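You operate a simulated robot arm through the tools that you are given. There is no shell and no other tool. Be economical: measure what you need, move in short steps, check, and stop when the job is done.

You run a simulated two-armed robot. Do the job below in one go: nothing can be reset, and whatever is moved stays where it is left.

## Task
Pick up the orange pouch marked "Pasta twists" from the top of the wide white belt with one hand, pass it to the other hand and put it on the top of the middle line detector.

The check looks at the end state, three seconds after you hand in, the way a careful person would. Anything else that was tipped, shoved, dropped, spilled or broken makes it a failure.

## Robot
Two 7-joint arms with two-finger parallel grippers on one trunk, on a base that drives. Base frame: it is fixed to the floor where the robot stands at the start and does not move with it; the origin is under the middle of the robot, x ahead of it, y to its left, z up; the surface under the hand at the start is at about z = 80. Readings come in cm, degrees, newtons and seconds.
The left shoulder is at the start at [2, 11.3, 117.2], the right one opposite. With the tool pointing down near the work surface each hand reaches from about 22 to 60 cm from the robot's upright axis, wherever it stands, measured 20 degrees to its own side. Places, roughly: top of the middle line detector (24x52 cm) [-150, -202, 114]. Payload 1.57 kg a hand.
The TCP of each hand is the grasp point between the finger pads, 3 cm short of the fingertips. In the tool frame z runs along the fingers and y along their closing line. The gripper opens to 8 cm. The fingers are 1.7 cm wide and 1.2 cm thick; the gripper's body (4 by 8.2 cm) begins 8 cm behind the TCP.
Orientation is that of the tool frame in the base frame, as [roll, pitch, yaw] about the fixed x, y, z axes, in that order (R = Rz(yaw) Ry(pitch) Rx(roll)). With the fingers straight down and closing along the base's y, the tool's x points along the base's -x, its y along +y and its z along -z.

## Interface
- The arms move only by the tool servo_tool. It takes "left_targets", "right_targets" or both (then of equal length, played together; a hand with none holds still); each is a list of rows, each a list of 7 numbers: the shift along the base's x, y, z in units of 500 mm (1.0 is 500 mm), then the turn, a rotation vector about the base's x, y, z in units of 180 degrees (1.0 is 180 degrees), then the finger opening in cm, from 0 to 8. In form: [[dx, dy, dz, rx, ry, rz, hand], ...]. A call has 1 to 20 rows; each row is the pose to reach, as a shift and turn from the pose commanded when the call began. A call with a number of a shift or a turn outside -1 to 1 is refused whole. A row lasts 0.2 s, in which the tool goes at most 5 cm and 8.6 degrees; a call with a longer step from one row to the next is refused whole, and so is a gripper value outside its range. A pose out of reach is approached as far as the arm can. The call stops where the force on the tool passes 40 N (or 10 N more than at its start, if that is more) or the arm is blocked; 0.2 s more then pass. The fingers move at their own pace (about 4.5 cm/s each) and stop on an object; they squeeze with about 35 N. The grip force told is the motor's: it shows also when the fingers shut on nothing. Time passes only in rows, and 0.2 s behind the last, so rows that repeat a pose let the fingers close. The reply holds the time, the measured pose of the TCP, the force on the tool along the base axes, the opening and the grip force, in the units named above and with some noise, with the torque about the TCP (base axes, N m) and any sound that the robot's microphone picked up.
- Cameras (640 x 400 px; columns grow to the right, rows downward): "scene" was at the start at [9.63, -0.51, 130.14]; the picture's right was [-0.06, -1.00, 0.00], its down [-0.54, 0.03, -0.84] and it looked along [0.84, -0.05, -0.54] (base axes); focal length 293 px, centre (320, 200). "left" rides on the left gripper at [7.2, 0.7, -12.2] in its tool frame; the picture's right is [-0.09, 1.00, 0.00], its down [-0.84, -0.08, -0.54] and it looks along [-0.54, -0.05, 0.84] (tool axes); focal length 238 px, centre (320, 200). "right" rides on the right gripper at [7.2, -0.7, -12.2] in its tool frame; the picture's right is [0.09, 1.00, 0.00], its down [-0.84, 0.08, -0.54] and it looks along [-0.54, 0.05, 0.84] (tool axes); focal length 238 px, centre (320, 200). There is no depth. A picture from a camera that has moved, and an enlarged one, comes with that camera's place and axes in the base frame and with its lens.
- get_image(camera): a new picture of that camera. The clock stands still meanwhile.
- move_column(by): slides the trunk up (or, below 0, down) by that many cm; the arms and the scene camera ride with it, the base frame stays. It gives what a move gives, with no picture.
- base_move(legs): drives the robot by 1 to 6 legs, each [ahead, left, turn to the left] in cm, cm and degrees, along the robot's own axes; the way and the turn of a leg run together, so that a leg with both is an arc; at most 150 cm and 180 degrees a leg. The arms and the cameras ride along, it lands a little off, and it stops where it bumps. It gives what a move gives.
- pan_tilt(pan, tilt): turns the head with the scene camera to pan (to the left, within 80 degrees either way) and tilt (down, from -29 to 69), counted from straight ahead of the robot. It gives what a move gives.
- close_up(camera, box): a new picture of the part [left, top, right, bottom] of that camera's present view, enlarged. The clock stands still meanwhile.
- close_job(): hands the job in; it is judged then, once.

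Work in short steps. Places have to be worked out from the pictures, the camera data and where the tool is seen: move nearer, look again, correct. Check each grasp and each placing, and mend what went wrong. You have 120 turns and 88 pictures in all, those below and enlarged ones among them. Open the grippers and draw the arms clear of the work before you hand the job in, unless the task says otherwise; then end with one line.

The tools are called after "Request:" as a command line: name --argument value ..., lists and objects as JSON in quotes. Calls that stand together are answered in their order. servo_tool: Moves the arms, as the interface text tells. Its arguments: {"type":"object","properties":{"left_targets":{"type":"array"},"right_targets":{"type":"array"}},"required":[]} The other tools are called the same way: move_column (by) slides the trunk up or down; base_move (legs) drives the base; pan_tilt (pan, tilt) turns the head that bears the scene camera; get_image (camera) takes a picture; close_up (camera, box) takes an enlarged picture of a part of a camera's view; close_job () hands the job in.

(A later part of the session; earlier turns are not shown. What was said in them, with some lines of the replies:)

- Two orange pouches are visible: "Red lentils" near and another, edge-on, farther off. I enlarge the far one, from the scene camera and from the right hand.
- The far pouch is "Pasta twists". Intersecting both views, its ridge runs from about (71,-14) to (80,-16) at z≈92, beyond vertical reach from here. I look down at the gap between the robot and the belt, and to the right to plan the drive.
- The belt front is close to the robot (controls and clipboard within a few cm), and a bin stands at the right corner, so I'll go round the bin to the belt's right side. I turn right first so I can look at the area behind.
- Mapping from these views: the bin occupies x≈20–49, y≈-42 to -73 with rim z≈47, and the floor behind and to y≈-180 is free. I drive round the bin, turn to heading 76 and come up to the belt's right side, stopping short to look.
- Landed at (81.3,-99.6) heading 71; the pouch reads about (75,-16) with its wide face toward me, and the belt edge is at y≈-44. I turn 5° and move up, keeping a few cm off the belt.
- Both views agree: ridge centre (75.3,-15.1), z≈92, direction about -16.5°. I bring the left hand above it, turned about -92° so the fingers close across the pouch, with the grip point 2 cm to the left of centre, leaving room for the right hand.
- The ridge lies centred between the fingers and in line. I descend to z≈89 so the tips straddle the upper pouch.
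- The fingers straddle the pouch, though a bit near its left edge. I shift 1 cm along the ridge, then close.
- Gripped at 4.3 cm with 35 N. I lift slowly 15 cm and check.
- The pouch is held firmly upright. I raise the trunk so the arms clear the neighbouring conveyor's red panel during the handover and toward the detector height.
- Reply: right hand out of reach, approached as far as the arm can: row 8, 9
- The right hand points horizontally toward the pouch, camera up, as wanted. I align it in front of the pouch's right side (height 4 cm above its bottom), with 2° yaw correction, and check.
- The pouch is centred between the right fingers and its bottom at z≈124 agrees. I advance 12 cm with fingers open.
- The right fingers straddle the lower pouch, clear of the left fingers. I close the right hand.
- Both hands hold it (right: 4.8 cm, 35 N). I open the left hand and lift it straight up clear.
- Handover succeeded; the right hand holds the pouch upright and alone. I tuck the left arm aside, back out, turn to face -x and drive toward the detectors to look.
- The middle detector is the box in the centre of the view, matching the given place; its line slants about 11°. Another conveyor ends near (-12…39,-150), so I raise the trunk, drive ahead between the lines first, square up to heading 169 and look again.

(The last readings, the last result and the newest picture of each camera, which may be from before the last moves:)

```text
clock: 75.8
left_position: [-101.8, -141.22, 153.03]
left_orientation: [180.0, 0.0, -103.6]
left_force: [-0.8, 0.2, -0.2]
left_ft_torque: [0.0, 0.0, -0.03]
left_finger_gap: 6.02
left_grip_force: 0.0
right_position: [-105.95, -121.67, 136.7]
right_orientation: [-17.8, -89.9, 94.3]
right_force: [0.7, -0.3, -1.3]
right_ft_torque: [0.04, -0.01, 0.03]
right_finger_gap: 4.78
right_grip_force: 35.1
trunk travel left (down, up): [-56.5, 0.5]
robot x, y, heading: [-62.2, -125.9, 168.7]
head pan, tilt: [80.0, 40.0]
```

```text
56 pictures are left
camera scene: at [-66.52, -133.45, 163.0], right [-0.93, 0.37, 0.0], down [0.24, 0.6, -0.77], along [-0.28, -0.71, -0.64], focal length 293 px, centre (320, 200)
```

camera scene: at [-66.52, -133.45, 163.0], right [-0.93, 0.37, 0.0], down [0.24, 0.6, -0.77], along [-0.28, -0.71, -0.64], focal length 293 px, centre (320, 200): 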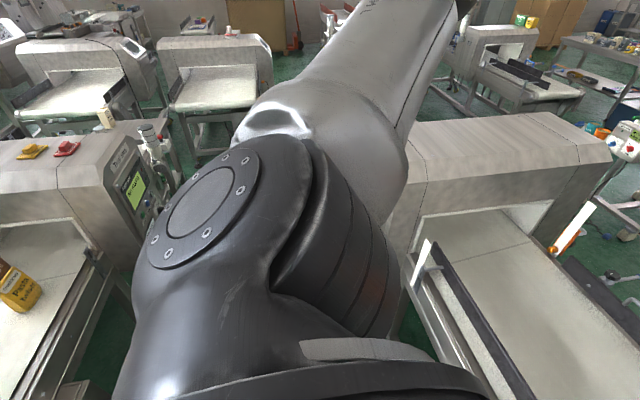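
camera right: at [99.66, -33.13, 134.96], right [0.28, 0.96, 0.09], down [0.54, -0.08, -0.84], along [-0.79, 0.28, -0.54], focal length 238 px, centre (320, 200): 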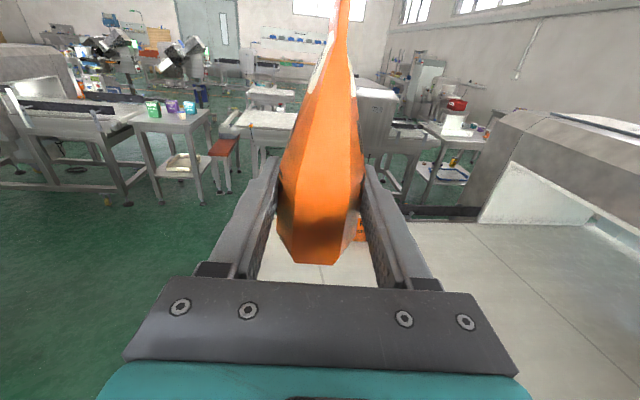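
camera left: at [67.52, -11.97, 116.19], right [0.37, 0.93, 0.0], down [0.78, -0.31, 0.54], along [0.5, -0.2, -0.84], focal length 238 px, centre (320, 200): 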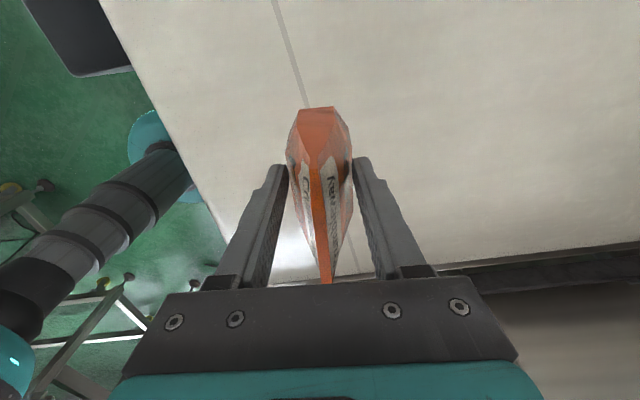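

The detector's top spans roughly (-123,-192/-222) to (-188,-174/-207), centre about (-153,-200), facing azimuth ~166°. I turn to 166° and strafe left along the line, then look before closing in.

Request:
base_move --legs '[[0, 0, -2.7], [0, 90, 0]]'

Request:
pan_tilt --pan 0 --tilt 45

Request:
get_image --camera "scene"

```text
clock: 80.8
left_position: [-123.97, -224.45, 153.03]
left_orientation: [180.0, 0.0, -106.3]
left_force: [-0.4, 0.3, 0.6]
left_ft_torque: [0.02, 0.02, 0.01]
left_finger_gap: 5.99
left_grip_force: 0.1
right_position: [-127.03, -204.89, 136.65]
right_orientation: [172.5, -90.0, -98.9]
right_force: [-0.1, 1.2, -2.3]
right_ft_torque: [0.0, 0.01, -0.03]
right_finger_gap: 4.76
right_grip_force: 35.3
trunk travel left (down, up): [-56.5, 0.5]
robot x, y, heading: [-83.65, -211.24, 165.8]
head pan, tilt: [80.0, 40.0]
```

```text
clock: 82.3
left_position: [-123.99, -224.39, 153.13]
left_orientation: [180.0, 0.0, -106.4]
left_force: [0.0, 0.0, 0.2]
left_ft_torque: [0.03, 0.02, 0.02]
left_finger_gap: 6.0
left_grip_force: 0.0
right_position: [-127.02, -204.84, 136.61]
right_orientation: [-4.7, -90.0, 78.3]
right_force: [-0.4, -0.5, -1.1]
right_ft_torque: [0.01, -0.09, 0.02]
right_finger_gap: 4.76
right_grip_force: 35.6
trunk travel left (down, up): [-56.5, 0.5]
robot x, y, heading: [-83.89, -210.81, 165.7]
head pan, tilt: [0.0, 45.0]
```

```text
55 pictures are left
camera scene: at [-92.73, -208.76, 162.28], right [0.24, 0.97, 0.0], down [0.69, -0.17, -0.71], along [-0.69, 0.17, -0.71], focal length 293 px, centre (320, 200)
```

scene: 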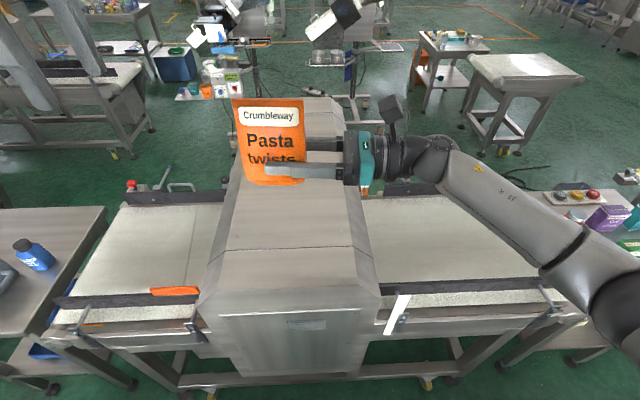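

Clear view: the detector's flat top starts at the seam (row ~248), about x=-128, axis through (-128,-207) toward (-153,-201), and the pouch is laterally centred on it. I drive 6 cm closer.

Request:
base_move --legs '[[6, 0, 0]]'

Request:
servo_tool --right_targets '[[-0.05, 0.016, 0, 0, 0, 0, 0], [-0.1, 0.032, 0, 0, 0, 0, 0], [-0.13, 0.055, 0, 0, 0, 0, 0], [-0.136, 0.06, 0, 0, 0, 0, 0], [-0.136, 0.06, 0, 0, 0, 0, 0]]'

Request:
get_image --camera "scene"

Request:
get_image --camera "right"

```text
clock: 83.3
left_position: [-130.05, -222.83, 153.07]
left_orientation: [180.0, 0.1, -106.3]
left_force: [0.3, 0.9, 0.1]
left_ft_torque: [0.0, -0.03, -0.03]
left_finger_gap: 6.01
left_grip_force: 0.2
right_position: [-133.11, -203.36, 136.74]
right_orientation: [-111.0, -89.9, -175.5]
right_force: [0.2, -0.1, -2.6]
right_ft_torque: [-0.01, -0.04, 0.02]
right_finger_gap: 4.8
right_grip_force: 35.3
trunk travel left (down, up): [-56.5, 0.5]
robot x, y, heading: [-89.19, -209.53, 165.8]
head pan, tilt: [0.0, 45.0]
```

```text
clock: 84.5
left_position: [-129.75, -222.75, 153.13]
left_orientation: [-179.9, 0.1, -106.5]
left_force: [-0.8, 0.3, -0.1]
left_ft_torque: [0.01, 0.02, 0.04]
left_finger_gap: 5.99
left_grip_force: 0.1
right_position: [-139.82, -200.45, 136.54]
right_orientation: [172.5, -90.0, -98.8]
right_force: [0.2, -0.1, -1.7]
right_ft_torque: [0.02, -0.03, 0.01]
right_finger_gap: 4.78
right_grip_force: 34.8
trunk travel left (down, up): [-56.5, 0.5]
robot x, y, heading: [-89.85, -209.35, 165.9]
head pan, tilt: [0.0, 45.0]
```

```text
54 pictures are left
camera scene: at [-98.59, -207.24, 162.28], right [0.25, 0.97, 0.0], down [0.69, -0.17, -0.71], along [-0.69, 0.17, -0.71], focal length 293 px, centre (320, 200)
```

scene: 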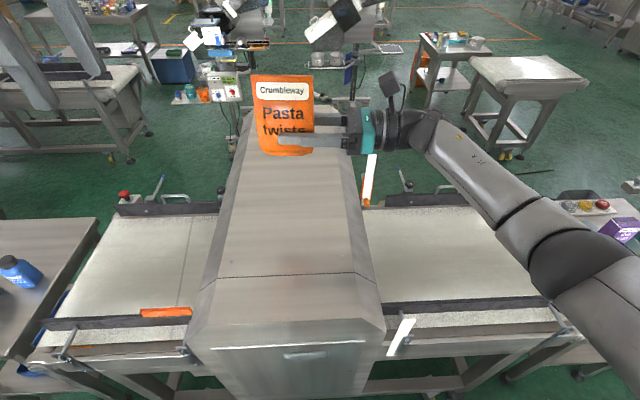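

```text
53 pictures are left
camera right: at [-135.78, -188.83, 143.94], right [-0.96, 0.28, 0.09], down [0.08, 0.54, -0.84], along [-0.28, -0.79, -0.54], focal length 238 px, centre (320, 200)
```

right: 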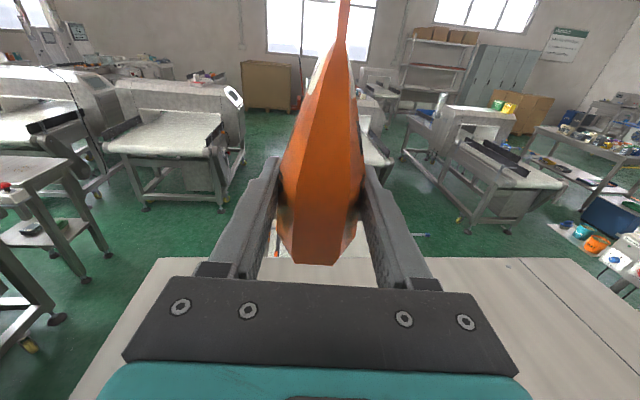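

The pouch is over the flat top, bottom at about z=133. I descend 14 cm, then check the remaining gap.

Request:
servo_tool --right_targets '[[0, 0, -0.06, 0, 0, 0, 0], [0, 0, -0.12, 0, 0, 0, 0], [0, 0, -0.18, 0, 0, 0, 0], [0, 0, -0.23, 0, 0, 0, 0], [0, 0, -0.26, 0, 0, 0, 0], [0, 0, -0.28, 0, 0, 0, 0], [0, 0, -0.28, 0, 0, 0, 0]]'

Request:
get_image --camera "scene"

Request:
get_image --camera "right"

```text
clock: 86.1
left_position: [-129.87, -222.87, 153.04]
left_orientation: [180.0, 0.0, -106.4]
left_force: [0.0, -1.0, 0.0]
left_ft_torque: [0.01, 0.02, -0.01]
left_finger_gap: 6.03
left_grip_force: 0.1
right_position: [-139.56, -200.4, 122.69]
right_orientation: [96.3, -90.0, -22.6]
right_force: [-0.4, -0.1, -1.5]
right_ft_torque: [0.01, -0.02, -0.03]
right_finger_gap: 4.79
right_grip_force: 35.1
trunk travel left (down, up): [-56.5, 0.5]
robot x, y, heading: [-89.26, -209.59, 165.8]
head pan, tilt: [0.0, 45.0]
```

```text
52 pictures are left
camera scene: at [-98.58, -207.22, 162.28], right [0.25, 0.97, 0.0], down [0.69, -0.17, -0.71], along [-0.69, 0.17, -0.71], focal length 293 px, centre (320, 200)
```

scene: 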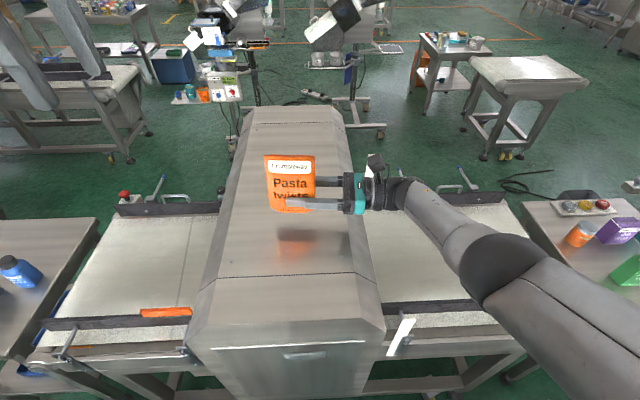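

```text
51 pictures are left
camera right: at [-135.63, -188.79, 129.99], right [-0.96, 0.28, 0.09], down [0.08, 0.54, -0.84], along [-0.29, -0.79, -0.54], focal length 238 px, centre (320, 200)
```

right: 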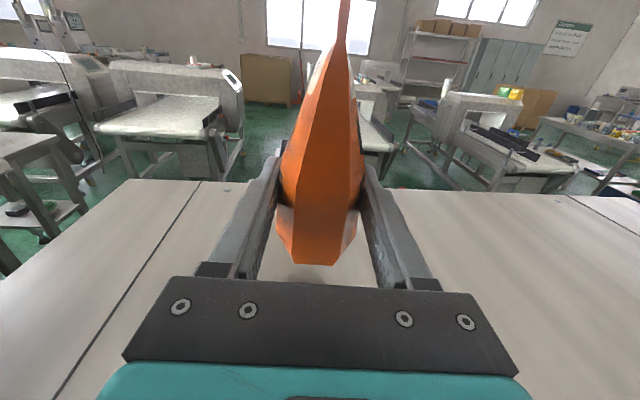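

The pouch hangs about 4–5 cm over the flat top, well behind the seam. I lower slowly, in small rows, until contact.

Request:
servo_tool --right_targets '[[0, 0, -0.03, 0, 0, 0, 0], [0, 0, -0.055, 0, 0, 0, 0], [0, 0, -0.07, 0, 0, 0, 0], [0, 0, -0.078, 0, 0, 0, 0], [0, 0, -0.084, 0, 0, 0, 0], [0, 0, -0.088, 0, 0, 0, 0], [0, 0, -0.092, 0, 0, 0, 0], [0, 0, -0.092, 0, 0, 0, 0]]'

Request:
close_up --camera "scene" --box '[200, 130, 440, 290]'

Request:
get_image --camera "right"

```text
clock: 87.9
left_position: [-129.79, -222.88, 153.05]
left_orientation: [-180.0, -0.1, -106.4]
left_force: [-0.3, 0.5, 0.9]
left_ft_torque: [-0.02, -0.01, 0.02]
left_finger_gap: 5.97
left_grip_force: 0.1
right_position: [-138.05, -200.98, 119.66]
right_orientation: [112.7, -90.0, -39.1]
right_force: [-0.3, -0.1, -1.9]
right_ft_torque: [0.0, -0.01, 0.03]
right_finger_gap: 4.78
right_grip_force: 35.1
right hand out of reach, approached as far as the arm can: row 1, 2, 3, 4, 5, 6, 7, 8
trunk travel left (down, up): [-56.5, 0.5]
robot x, y, heading: [-89.78, -209.84, 165.8]
head pan, tilt: [0.0, 45.0]
```

```text
2.50 times, centred on (320, 210) of scene
camera zoom: at [-98.6, -207.25, 162.28], right [0.25, 0.97, 0.0], down [0.69, -0.17, -0.71], along [-0.69, 0.17, -0.71], focal length 732 px, centre (320, 175)
```

zoom: 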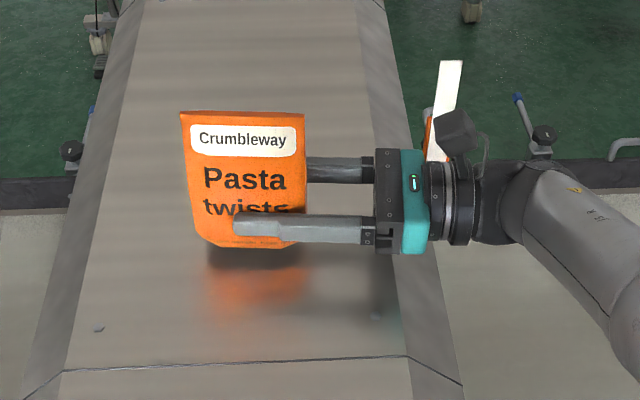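

```text
49 pictures are left
camera right: at [-134.09, -189.39, 126.86], right [-0.96, 0.28, 0.09], down [0.08, 0.54, -0.84], along [-0.29, -0.79, -0.54], focal length 238 px, centre (320, 200)
```

right: 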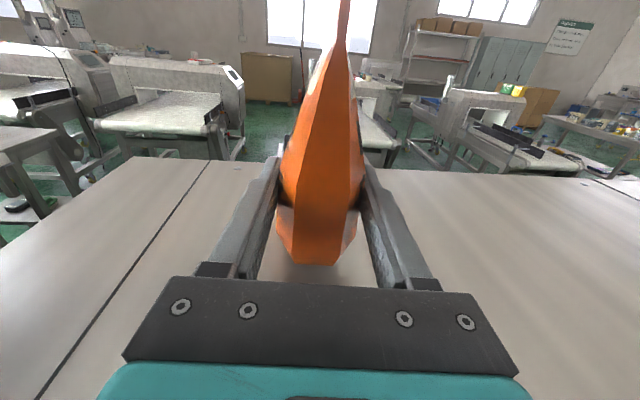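

The arm reached its limit (z=119.7, bottom still ~1.8 cm above the top). I lower the trunk a little for the rest.

Request:
move_column --by -1.2

Request:
close_up --camera "right" --box '[230, 180, 410, 290]'

```text
clock: 88.5
left_position: [-129.9, -222.92, 151.86]
left_orientation: [180.0, 0.0, -106.4]
left_force: [-0.3, -0.5, 0.0]
left_ft_torque: [-0.04, -0.03, -0.01]
left_finger_gap: 6.02
left_grip_force: 0.1
right_position: [-138.06, -200.89, 118.32]
right_orientation: [25.8, -90.0, 47.8]
right_force: [-1.2, -0.4, -2.1]
right_ft_torque: [0.03, -0.02, -0.03]
right_finger_gap: 4.77
right_grip_force: 34.8
trunk travel left (down, up): [-55.3, 1.7]
robot x, y, heading: [-89.53, -209.86, 165.6]
head pan, tilt: [0.0, 45.0]
```

```text
3.56 times, centred on (320, 235) of right
camera zoom: at [-134.07, -189.37, 125.62], right [-0.96, 0.28, 0.09], down [0.08, 0.54, -0.84], along [-0.28, -0.79, -0.54], focal length 848 px, centre (320, 76)
```

zoom: 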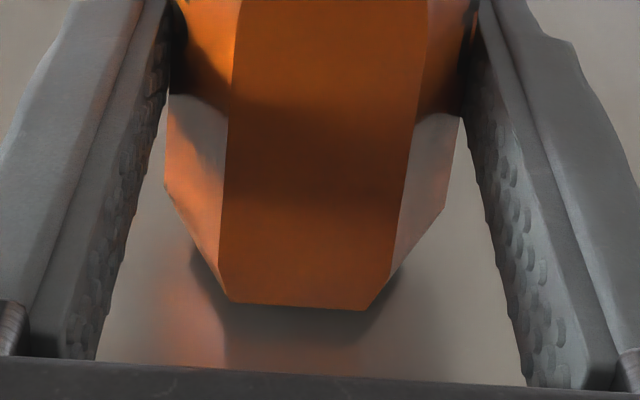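

Shadow is just under the bottom and no contact force yet. I lower another 0.5 cm.

Request:
move_column --by -0.5

Request:
close_up --camera "right" --box '[230, 180, 410, 290]'

```text
clock: 89.0
left_position: [-129.78, -222.85, 151.42]
left_orientation: [179.9, -0.1, -106.4]
left_force: [0.4, -0.9, 0.2]
left_ft_torque: [0.01, 0.02, -0.02]
left_finger_gap: 6.0
left_grip_force: 0.0
right_position: [-138.02, -200.99, 118.07]
right_orientation: [54.8, -89.9, 18.8]
right_force: [1.4, 1.7, 9.7]
right_ft_torque: [1.31, -0.61, -0.01]
right_finger_gap: 4.78
right_grip_force: 34.3
trunk travel left (down, up): [-54.8, 2.2]
robot x, y, heading: [-89.12, -209.7, 165.4]
head pan, tilt: [0.0, 45.0]
```

```text
3.56 times, centred on (320, 235) of right
camera zoom: at [-134.05, -189.35, 125.33], right [-0.95, 0.28, 0.1], down [0.08, 0.54, -0.84], along [-0.29, -0.79, -0.54], focal length 848 px, centre (320, 76)
```

zoom: 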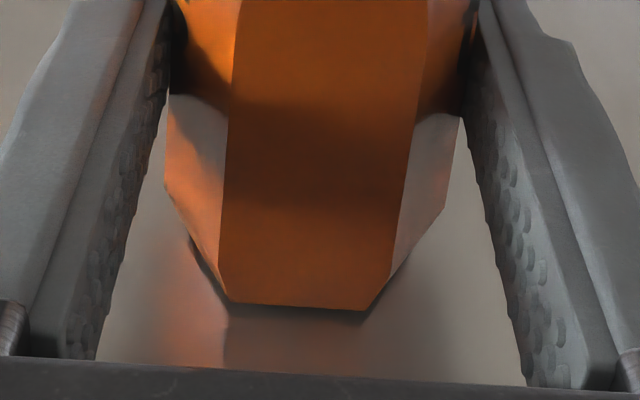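

The 11 N contact has a lever of ~12 cm toward the wrist, so it is the hand's body touching the top's edge, not the pouch. I raise slightly and shift the hand ~2 cm to the right (and a bit closer) so the wrist goes beyond the edge.

Request:
move_column --by 1.2

Request:
servo_tool --right_targets '[[0.035, 0.01, 0.02, 0, 0, 0, 0], [0.07, 0.02, 0.02, 0, 0, 0, 0], [0.07, 0.02, 0.02, 0, 0, 0, 0]]'

Request:
close_up --camera "scene" --box '[200, 130, 440, 290]'

```text
clock: 89.6
left_position: [-129.89, -222.82, 152.68]
left_orientation: [179.9, -0.1, -106.4]
left_force: [-0.2, -0.5, 0.1]
left_ft_torque: [-0.03, 0.0, 0.0]
left_finger_gap: 5.99
left_grip_force: 0.0
right_position: [-138.12, -200.91, 119.06]
right_orientation: [-137.7, -90.0, -148.6]
right_force: [-0.1, 0.0, -1.7]
right_ft_torque: [0.03, 0.0, -0.01]
right_finger_gap: 4.77
right_grip_force: 34.6
trunk travel left (down, up): [-56.0, 1.0]
robot x, y, heading: [-89.45, -209.28, 165.4]
head pan, tilt: [0.0, 45.0]
```

```text
clock: 90.4
left_position: [-129.91, -222.93, 152.56]
left_orientation: [-180.0, 0.0, -106.3]
left_force: [0.2, 0.1, -0.3]
left_ft_torque: [0.0, 0.0, -0.02]
left_finger_gap: 6.01
left_grip_force: 0.0
right_position: [-134.5, -199.9, 120.13]
right_orientation: [40.6, -90.0, 33.0]
right_force: [-0.7, -0.7, -1.6]
right_ft_torque: [0.05, -0.06, -0.05]
right_finger_gap: 4.79
right_grip_force: 34.8
trunk travel left (down, up): [-56.0, 1.0]
robot x, y, heading: [-89.2, -209.35, 165.5]
head pan, tilt: [0.0, 45.0]
```

```text
2.50 times, centred on (320, 210) of scene
camera zoom: at [-98.61, -207.24, 161.77], right [0.25, 0.97, 0.0], down [0.69, -0.17, -0.71], along [-0.69, 0.17, -0.71], focal length 732 px, centre (320, 175)
```

zoom: 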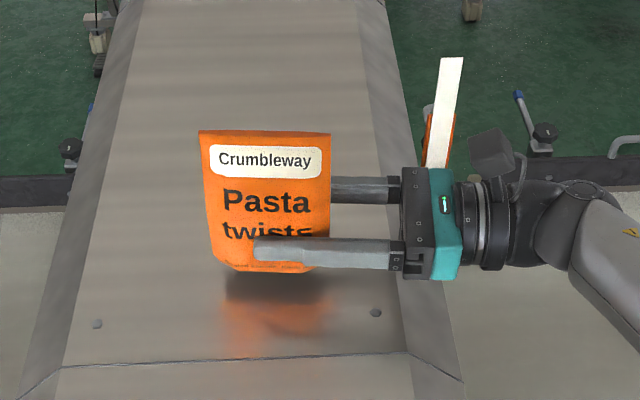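

The hand now is right of the edge but a bit near the seam. I go 2 cm inward, 1 cm further right and 1 cm down.

Request:
servo_tool --right_targets '[[-0.017, 0.015, 0, 0, 0, 0, 0], [-0.034, 0.029, 0, 0, 0, 0, 0], [-0.034, 0.029, -0.01, 0, 0, 0, 0], [-0.034, 0.029, -0.02, 0, 0, 0, 0], [-0.034, 0.029, -0.024, 0, 0, 0, 0], [-0.034, 0.029, -0.024, 0, 0, 0, 0]]'

Request:
close_up --camera "right" --box '[230, 180, 410, 290]'

```text
clock: 91.8
left_position: [-129.9, -222.81, 152.6]
left_orientation: [180.0, 0.1, -106.4]
left_force: [-0.7, 0.1, -0.1]
left_ft_torque: [-0.03, 0.0, 0.02]
left_finger_gap: 5.98
left_grip_force: 0.1
right_position: [-136.21, -198.37, 118.82]
right_orientation: [-9.3, -90.0, 83.0]
right_force: [-0.2, -0.5, -1.9]
right_ft_torque: [0.02, 0.01, 0.0]
right_finger_gap: 4.76
right_grip_force: 35.5
trunk travel left (down, up): [-56.0, 1.0]
robot x, y, heading: [-89.48, -209.3, 165.6]
head pan, tilt: [0.0, 45.0]
```

```text
3.56 times, centred on (320, 235) of right
camera zoom: at [-132.22, -186.87, 126.16], right [-0.96, 0.28, 0.09], down [0.08, 0.54, -0.84], along [-0.29, -0.79, -0.54], focal length 848 px, centre (320, 76)
```

zoom: 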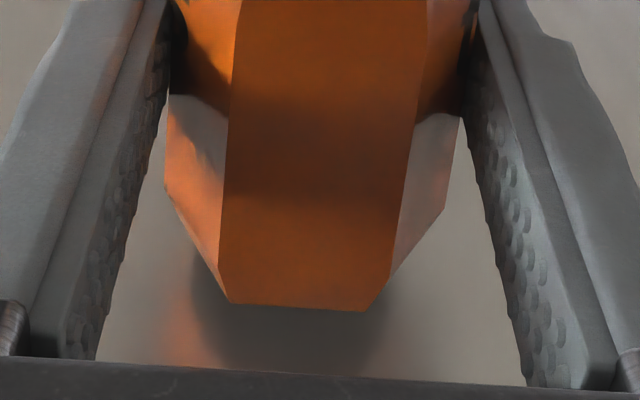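

Good, reachable. I lower by the trunk in small steps, watching force and torque.

Request:
move_column --by -0.7

Request:
move_column --by -0.3

Request:
close_up --camera "right" --box '[230, 180, 410, 290]'

```text
clock: 92.4
left_position: [-129.79, -222.85, 151.91]
left_orientation: [179.9, 0.0, -106.5]
left_force: [0.3, -0.2, -0.5]
left_ft_torque: [0.0, 0.03, 0.05]
left_finger_gap: 6.01
left_grip_force: 0.0
right_position: [-136.32, -198.41, 118.32]
right_orientation: [-175.1, -89.9, -111.4]
right_force: [-0.1, -0.5, -2.4]
right_ft_torque: [0.02, 0.0, 0.04]
right_finger_gap: 4.78
right_grip_force: 35.0
trunk travel left (down, up): [-55.3, 1.7]
robot x, y, heading: [-89.19, -209.61, 166.2]
head pan, tilt: [0.0, 45.0]
```

```text
clock: 92.9
left_position: [-129.84, -222.73, 151.59]
left_orientation: [179.9, 0.0, -106.4]
left_force: [0.1, -0.5, 0.1]
left_ft_torque: [-0.01, -0.05, -0.02]
left_finger_gap: 6.01
left_grip_force: 0.1
right_position: [-136.17, -198.46, 118.16]
right_orientation: [57.1, -89.8, 16.5]
right_force: [1.2, 0.5, 7.2]
right_ft_torque: [1.11, -0.5, -0.14]
right_finger_gap: 4.8
right_grip_force: 35.1
trunk travel left (down, up): [-55.0, 2.0]
robot x, y, heading: [-89.38, -209.83, 165.9]
head pan, tilt: [0.0, 45.0]
```

```text
3.56 times, centred on (320, 235) of right
camera zoom: at [-132.18, -186.87, 125.33], right [-0.95, 0.28, 0.09], down [0.08, 0.54, -0.84], along [-0.29, -0.79, -0.54], focal length 848 px, centre (320, 76)
```

zoom: 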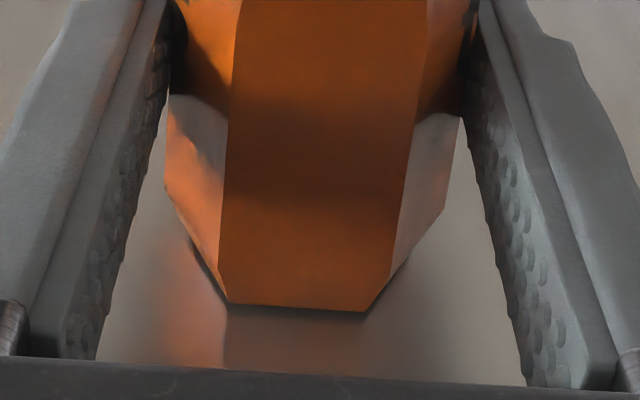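

Again a contact with a lever toward the wrist. I look at the hand and edge more closely before letting go.

Request:
close_up --camera "scene" --box '[220, 150, 460, 300]'

Request:
get_image --camera "left"

```text
2.67 times, centred on (340, 225) of scene
camera zoom: at [-98.5, -207.27, 160.79], right [0.25, 0.97, 0.0], down [0.69, -0.17, -0.71], along [-0.69, 0.17, -0.71], focal length 780 px, centre (267, 133)
```

zoom: 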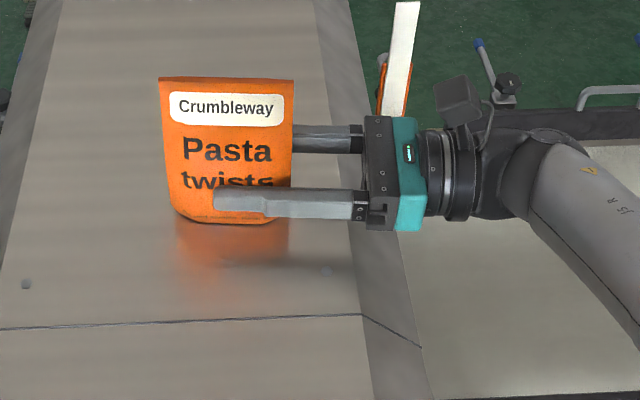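

```text
42 pictures are left
camera left: at [-132.44, -229.5, 163.85], right [-0.93, 0.37, 0.0], down [0.31, 0.78, 0.54], along [0.2, 0.5, -0.84], focal length 238 px, centre (320, 200)
```

left: 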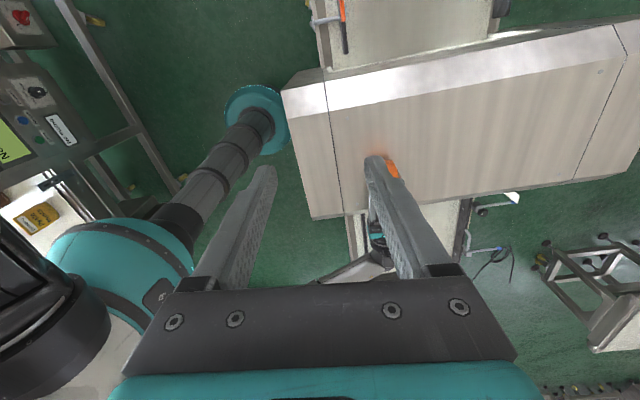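

The pouch bottom shows its contact shadow and reflection directly at its edge (gap ≤2 mm), standing upright about 10 cm inside the seam. I release here in place.

Request:
servo_tool --right_targets '[[0, 0, 0, 0, 0, 0, 5.2], [0, 0, 0, 0, 0, 0, 6], [0, 0, 0, 0, 0, 0, 7], [0, 0, 0, 0, 0, 0, 8], [0, 0, 0, 0, 0, 0, 8]]'

Request:
close_up --camera "right" --box '[170, 100, 470, 290]'

Request:
close_up --camera "scene" --box '[220, 150, 460, 300]'

```text
clock: 94.1
left_position: [-129.86, -222.86, 151.57]
left_orientation: [179.9, 0.0, -106.4]
left_force: [0.2, 0.1, -0.2]
left_ft_torque: [0.0, -0.02, 0.01]
left_finger_gap: 5.99
left_grip_force: 0.1
right_position: [-136.3, -198.56, 118.14]
right_orientation: [62.3, -89.8, 11.2]
right_force: [-3.5, 2.8, 19.2]
right_ft_torque: [2.03, -0.68, 0.34]
right_finger_gap: 8.02
right_grip_force: 0.2
trunk travel left (down, up): [-55.0, 2.0]
robot x, y, heading: [-89.42, -209.88, 166.0]
head pan, tilt: [0.0, 45.0]
```

```text
2.11 times, centred on (320, 195) of right
camera zoom: at [-132.18, -186.87, 125.33], right [-0.95, 0.28, 0.1], down [0.08, 0.54, -0.84], along [-0.29, -0.79, -0.54], focal length 502 px, centre (320, 210)
```

zoom: 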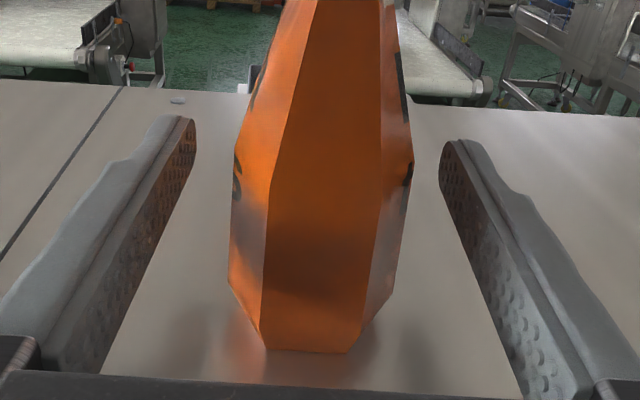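

```text
2.67 times, centred on (340, 225) of scene
camera zoom: at [-98.49, -207.27, 160.79], right [0.25, 0.97, 0.0], down [0.68, -0.17, -0.71], along [-0.69, 0.17, -0.71], focal length 780 px, centre (267, 133)
```

zoom: 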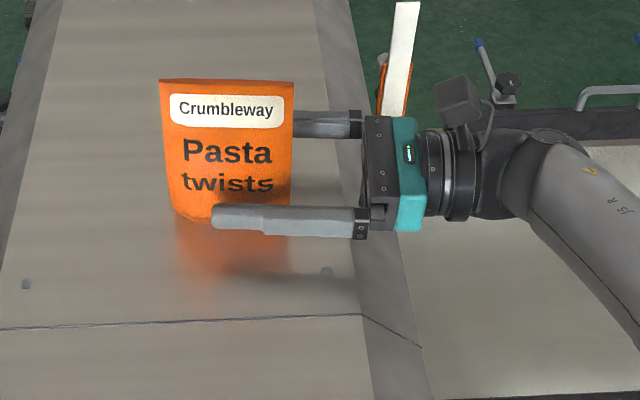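

The pouch stands free between the open fingers. The hand body rests on the detector, so I raise 0.6 cm to unload, then draw the hand straight back to the right.

Request:
move_column --by 0.6

Request:
servo_tool --right_targets '[[0.009, 0.031, 0, 0, 0, 0, 8], [0.021, 0.072, 0, 0, 0, 0, 8], [0.036, 0.125, 0, 0, 0, 0, 8], [0.053, 0.18, 0, 0, 0, 0, 8], [0.07, 0.24, 0, 0, 0, 0, 8], [0.084, 0.288, 0, 0, 0, 0, 8], [0.084, 0.288, 0.06, 0, 0, 0, 8], [0.084, 0.288, 0.06, 0, 0, 0, 8]]'

Request:
get_image --camera "scene"

Request:
get_image --camera "right"

```text
clock: 94.7
left_position: [-129.86, -222.85, 152.25]
left_orientation: [179.9, 0.0, -106.5]
left_force: [0.3, -0.4, 0.1]
left_ft_torque: [-0.01, 0.03, 0.0]
left_finger_gap: 6.0
left_grip_force: 0.1
right_position: [-136.01, -198.51, 118.35]
right_orientation: [-134.1, -89.7, -152.3]
right_force: [0.2, -0.2, -0.3]
right_ft_torque: [0.04, 0.03, 0.01]
right_finger_gap: 7.99
right_grip_force: 0.1
trunk travel left (down, up): [-55.6, 1.4]
robot x, y, heading: [-89.34, -209.54, 165.8]
head pan, tilt: [0.0, 45.0]
```

```text
clock: 96.5
left_position: [-129.79, -222.87, 152.13]
left_orientation: [-180.0, 0.0, -106.4]
left_force: [0.9, -0.2, 0.5]
left_ft_torque: [0.0, 0.03, -0.01]
left_finger_gap: 5.98
left_grip_force: 0.0
right_position: [-131.99, -183.95, 121.61]
right_orientation: [110.5, -90.0, -36.9]
right_force: [-0.8, -0.1, 0.3]
right_ft_torque: [0.03, -0.03, 0.01]
right_finger_gap: 8.02
right_grip_force: 0.0
right hand out of reach, approached as far as the arm can: row 5, 6
trunk travel left (down, up): [-55.6, 1.4]
robot x, y, heading: [-89.73, -209.33, 165.6]
head pan, tilt: [0.0, 45.0]
```

```text
39 pictures are left
camera scene: at [-98.58, -207.26, 161.38], right [0.25, 0.97, 0.0], down [0.69, -0.17, -0.71], along [-0.69, 0.17, -0.71], focal length 293 px, centre (320, 200)
```

scene: 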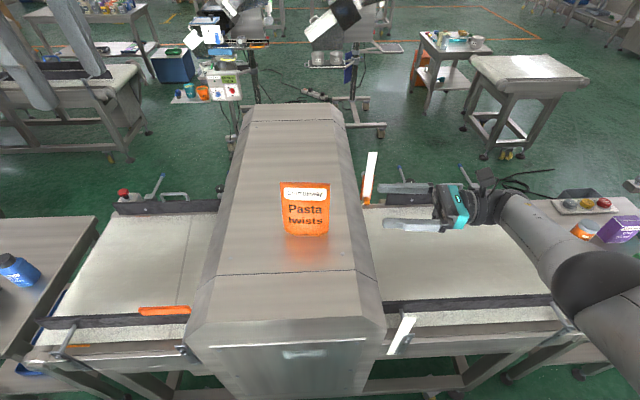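

```text
38 pictures are left
camera right: at [-127.96, -172.47, 128.85], right [-0.96, 0.28, 0.09], down [0.08, 0.54, -0.84], along [-0.29, -0.79, -0.54], focal length 238 px, centre (320, 200)
```

right: 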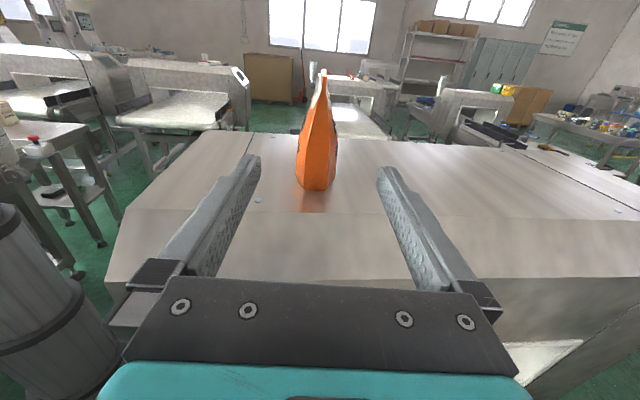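

The pouch stands upright on the detector's flat top and the hand is clear. I raise the right hand and back off 15 cm, then take a final look.

Request:
servo_tool --right_targets '[[0.02, 0, 0.08, 0, 0, 0, 8], [0.04, 0, 0.16, 0, 0, 0, 8], [0.04, 0, 0.16, 0, 0, 0, 8]]'

Request:
base_move --legs '[[-15, 0, 0]]'

Request:
get_image --camera "scene"

```text
clock: 97.3
left_position: [-130.01, -222.88, 152.1]
left_orientation: [-179.9, 0.0, -106.4]
left_force: [0.0, -0.3, 0.2]
left_ft_torque: [-0.03, -0.03, 0.01]
left_finger_gap: 6.01
left_grip_force: 0.1
right_position: [-129.97, -183.95, 129.49]
right_orientation: [99.9, -90.0, -26.3]
right_force: [0.5, -0.2, -0.1]
right_ft_torque: [0.02, -0.02, -0.01]
right_finger_gap: 8.02
right_grip_force: 0.1
trunk travel left (down, up): [-55.6, 1.4]
robot x, y, heading: [-89.66, -209.86, 165.8]
head pan, tilt: [0.0, 45.0]
```

```text
clock: 98.6
left_position: [-115.44, -226.38, 152.26]
left_orientation: [180.0, 0.0, -106.6]
left_force: [0.8, -0.3, 0.4]
left_ft_torque: [0.01, 0.04, -0.04]
left_finger_gap: 5.98
left_grip_force: 0.0
right_position: [-115.44, -187.67, 129.47]
right_orientation: [-77.5, -89.9, 150.9]
right_force: [-0.2, 0.1, 0.4]
right_ft_torque: [0.0, 0.02, -0.04]
right_finger_gap: 8.0
right_grip_force: 0.1
trunk travel left (down, up): [-55.6, 1.4]
robot x, y, heading: [-75.0, -213.26, 165.7]
head pan, tilt: [0.0, 45.0]
```

```text
37 pictures are left
camera scene: at [-84.09, -210.92, 161.38], right [0.25, 0.97, 0.0], down [0.68, -0.18, -0.71], along [-0.69, 0.18, -0.71], focal length 293 px, centre (320, 200)
```

scene: 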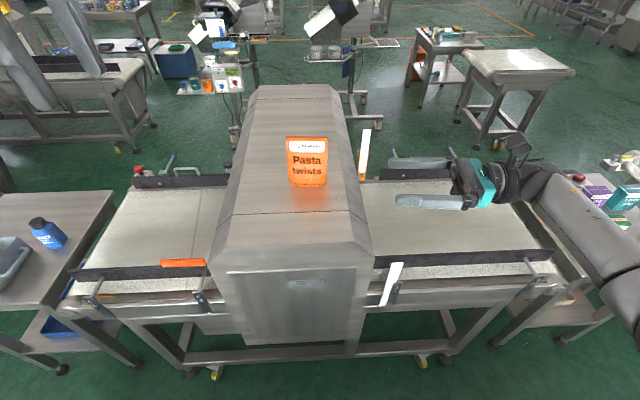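

The pouch stands upright on the detector's top, the grippers are open and the arms are clear; I hand in.

Request:
close_job

```text
The job is handed in.
```

I picked up the "Pasta twists" pouch with the left hand, passed it to the right, and left it standing upright on top of the middle line detector; the job is handed in. While lowering it, the right gripper's body pressed on the detector at up to about 19 N. Nothing in the last picture looked moved or knocked over.
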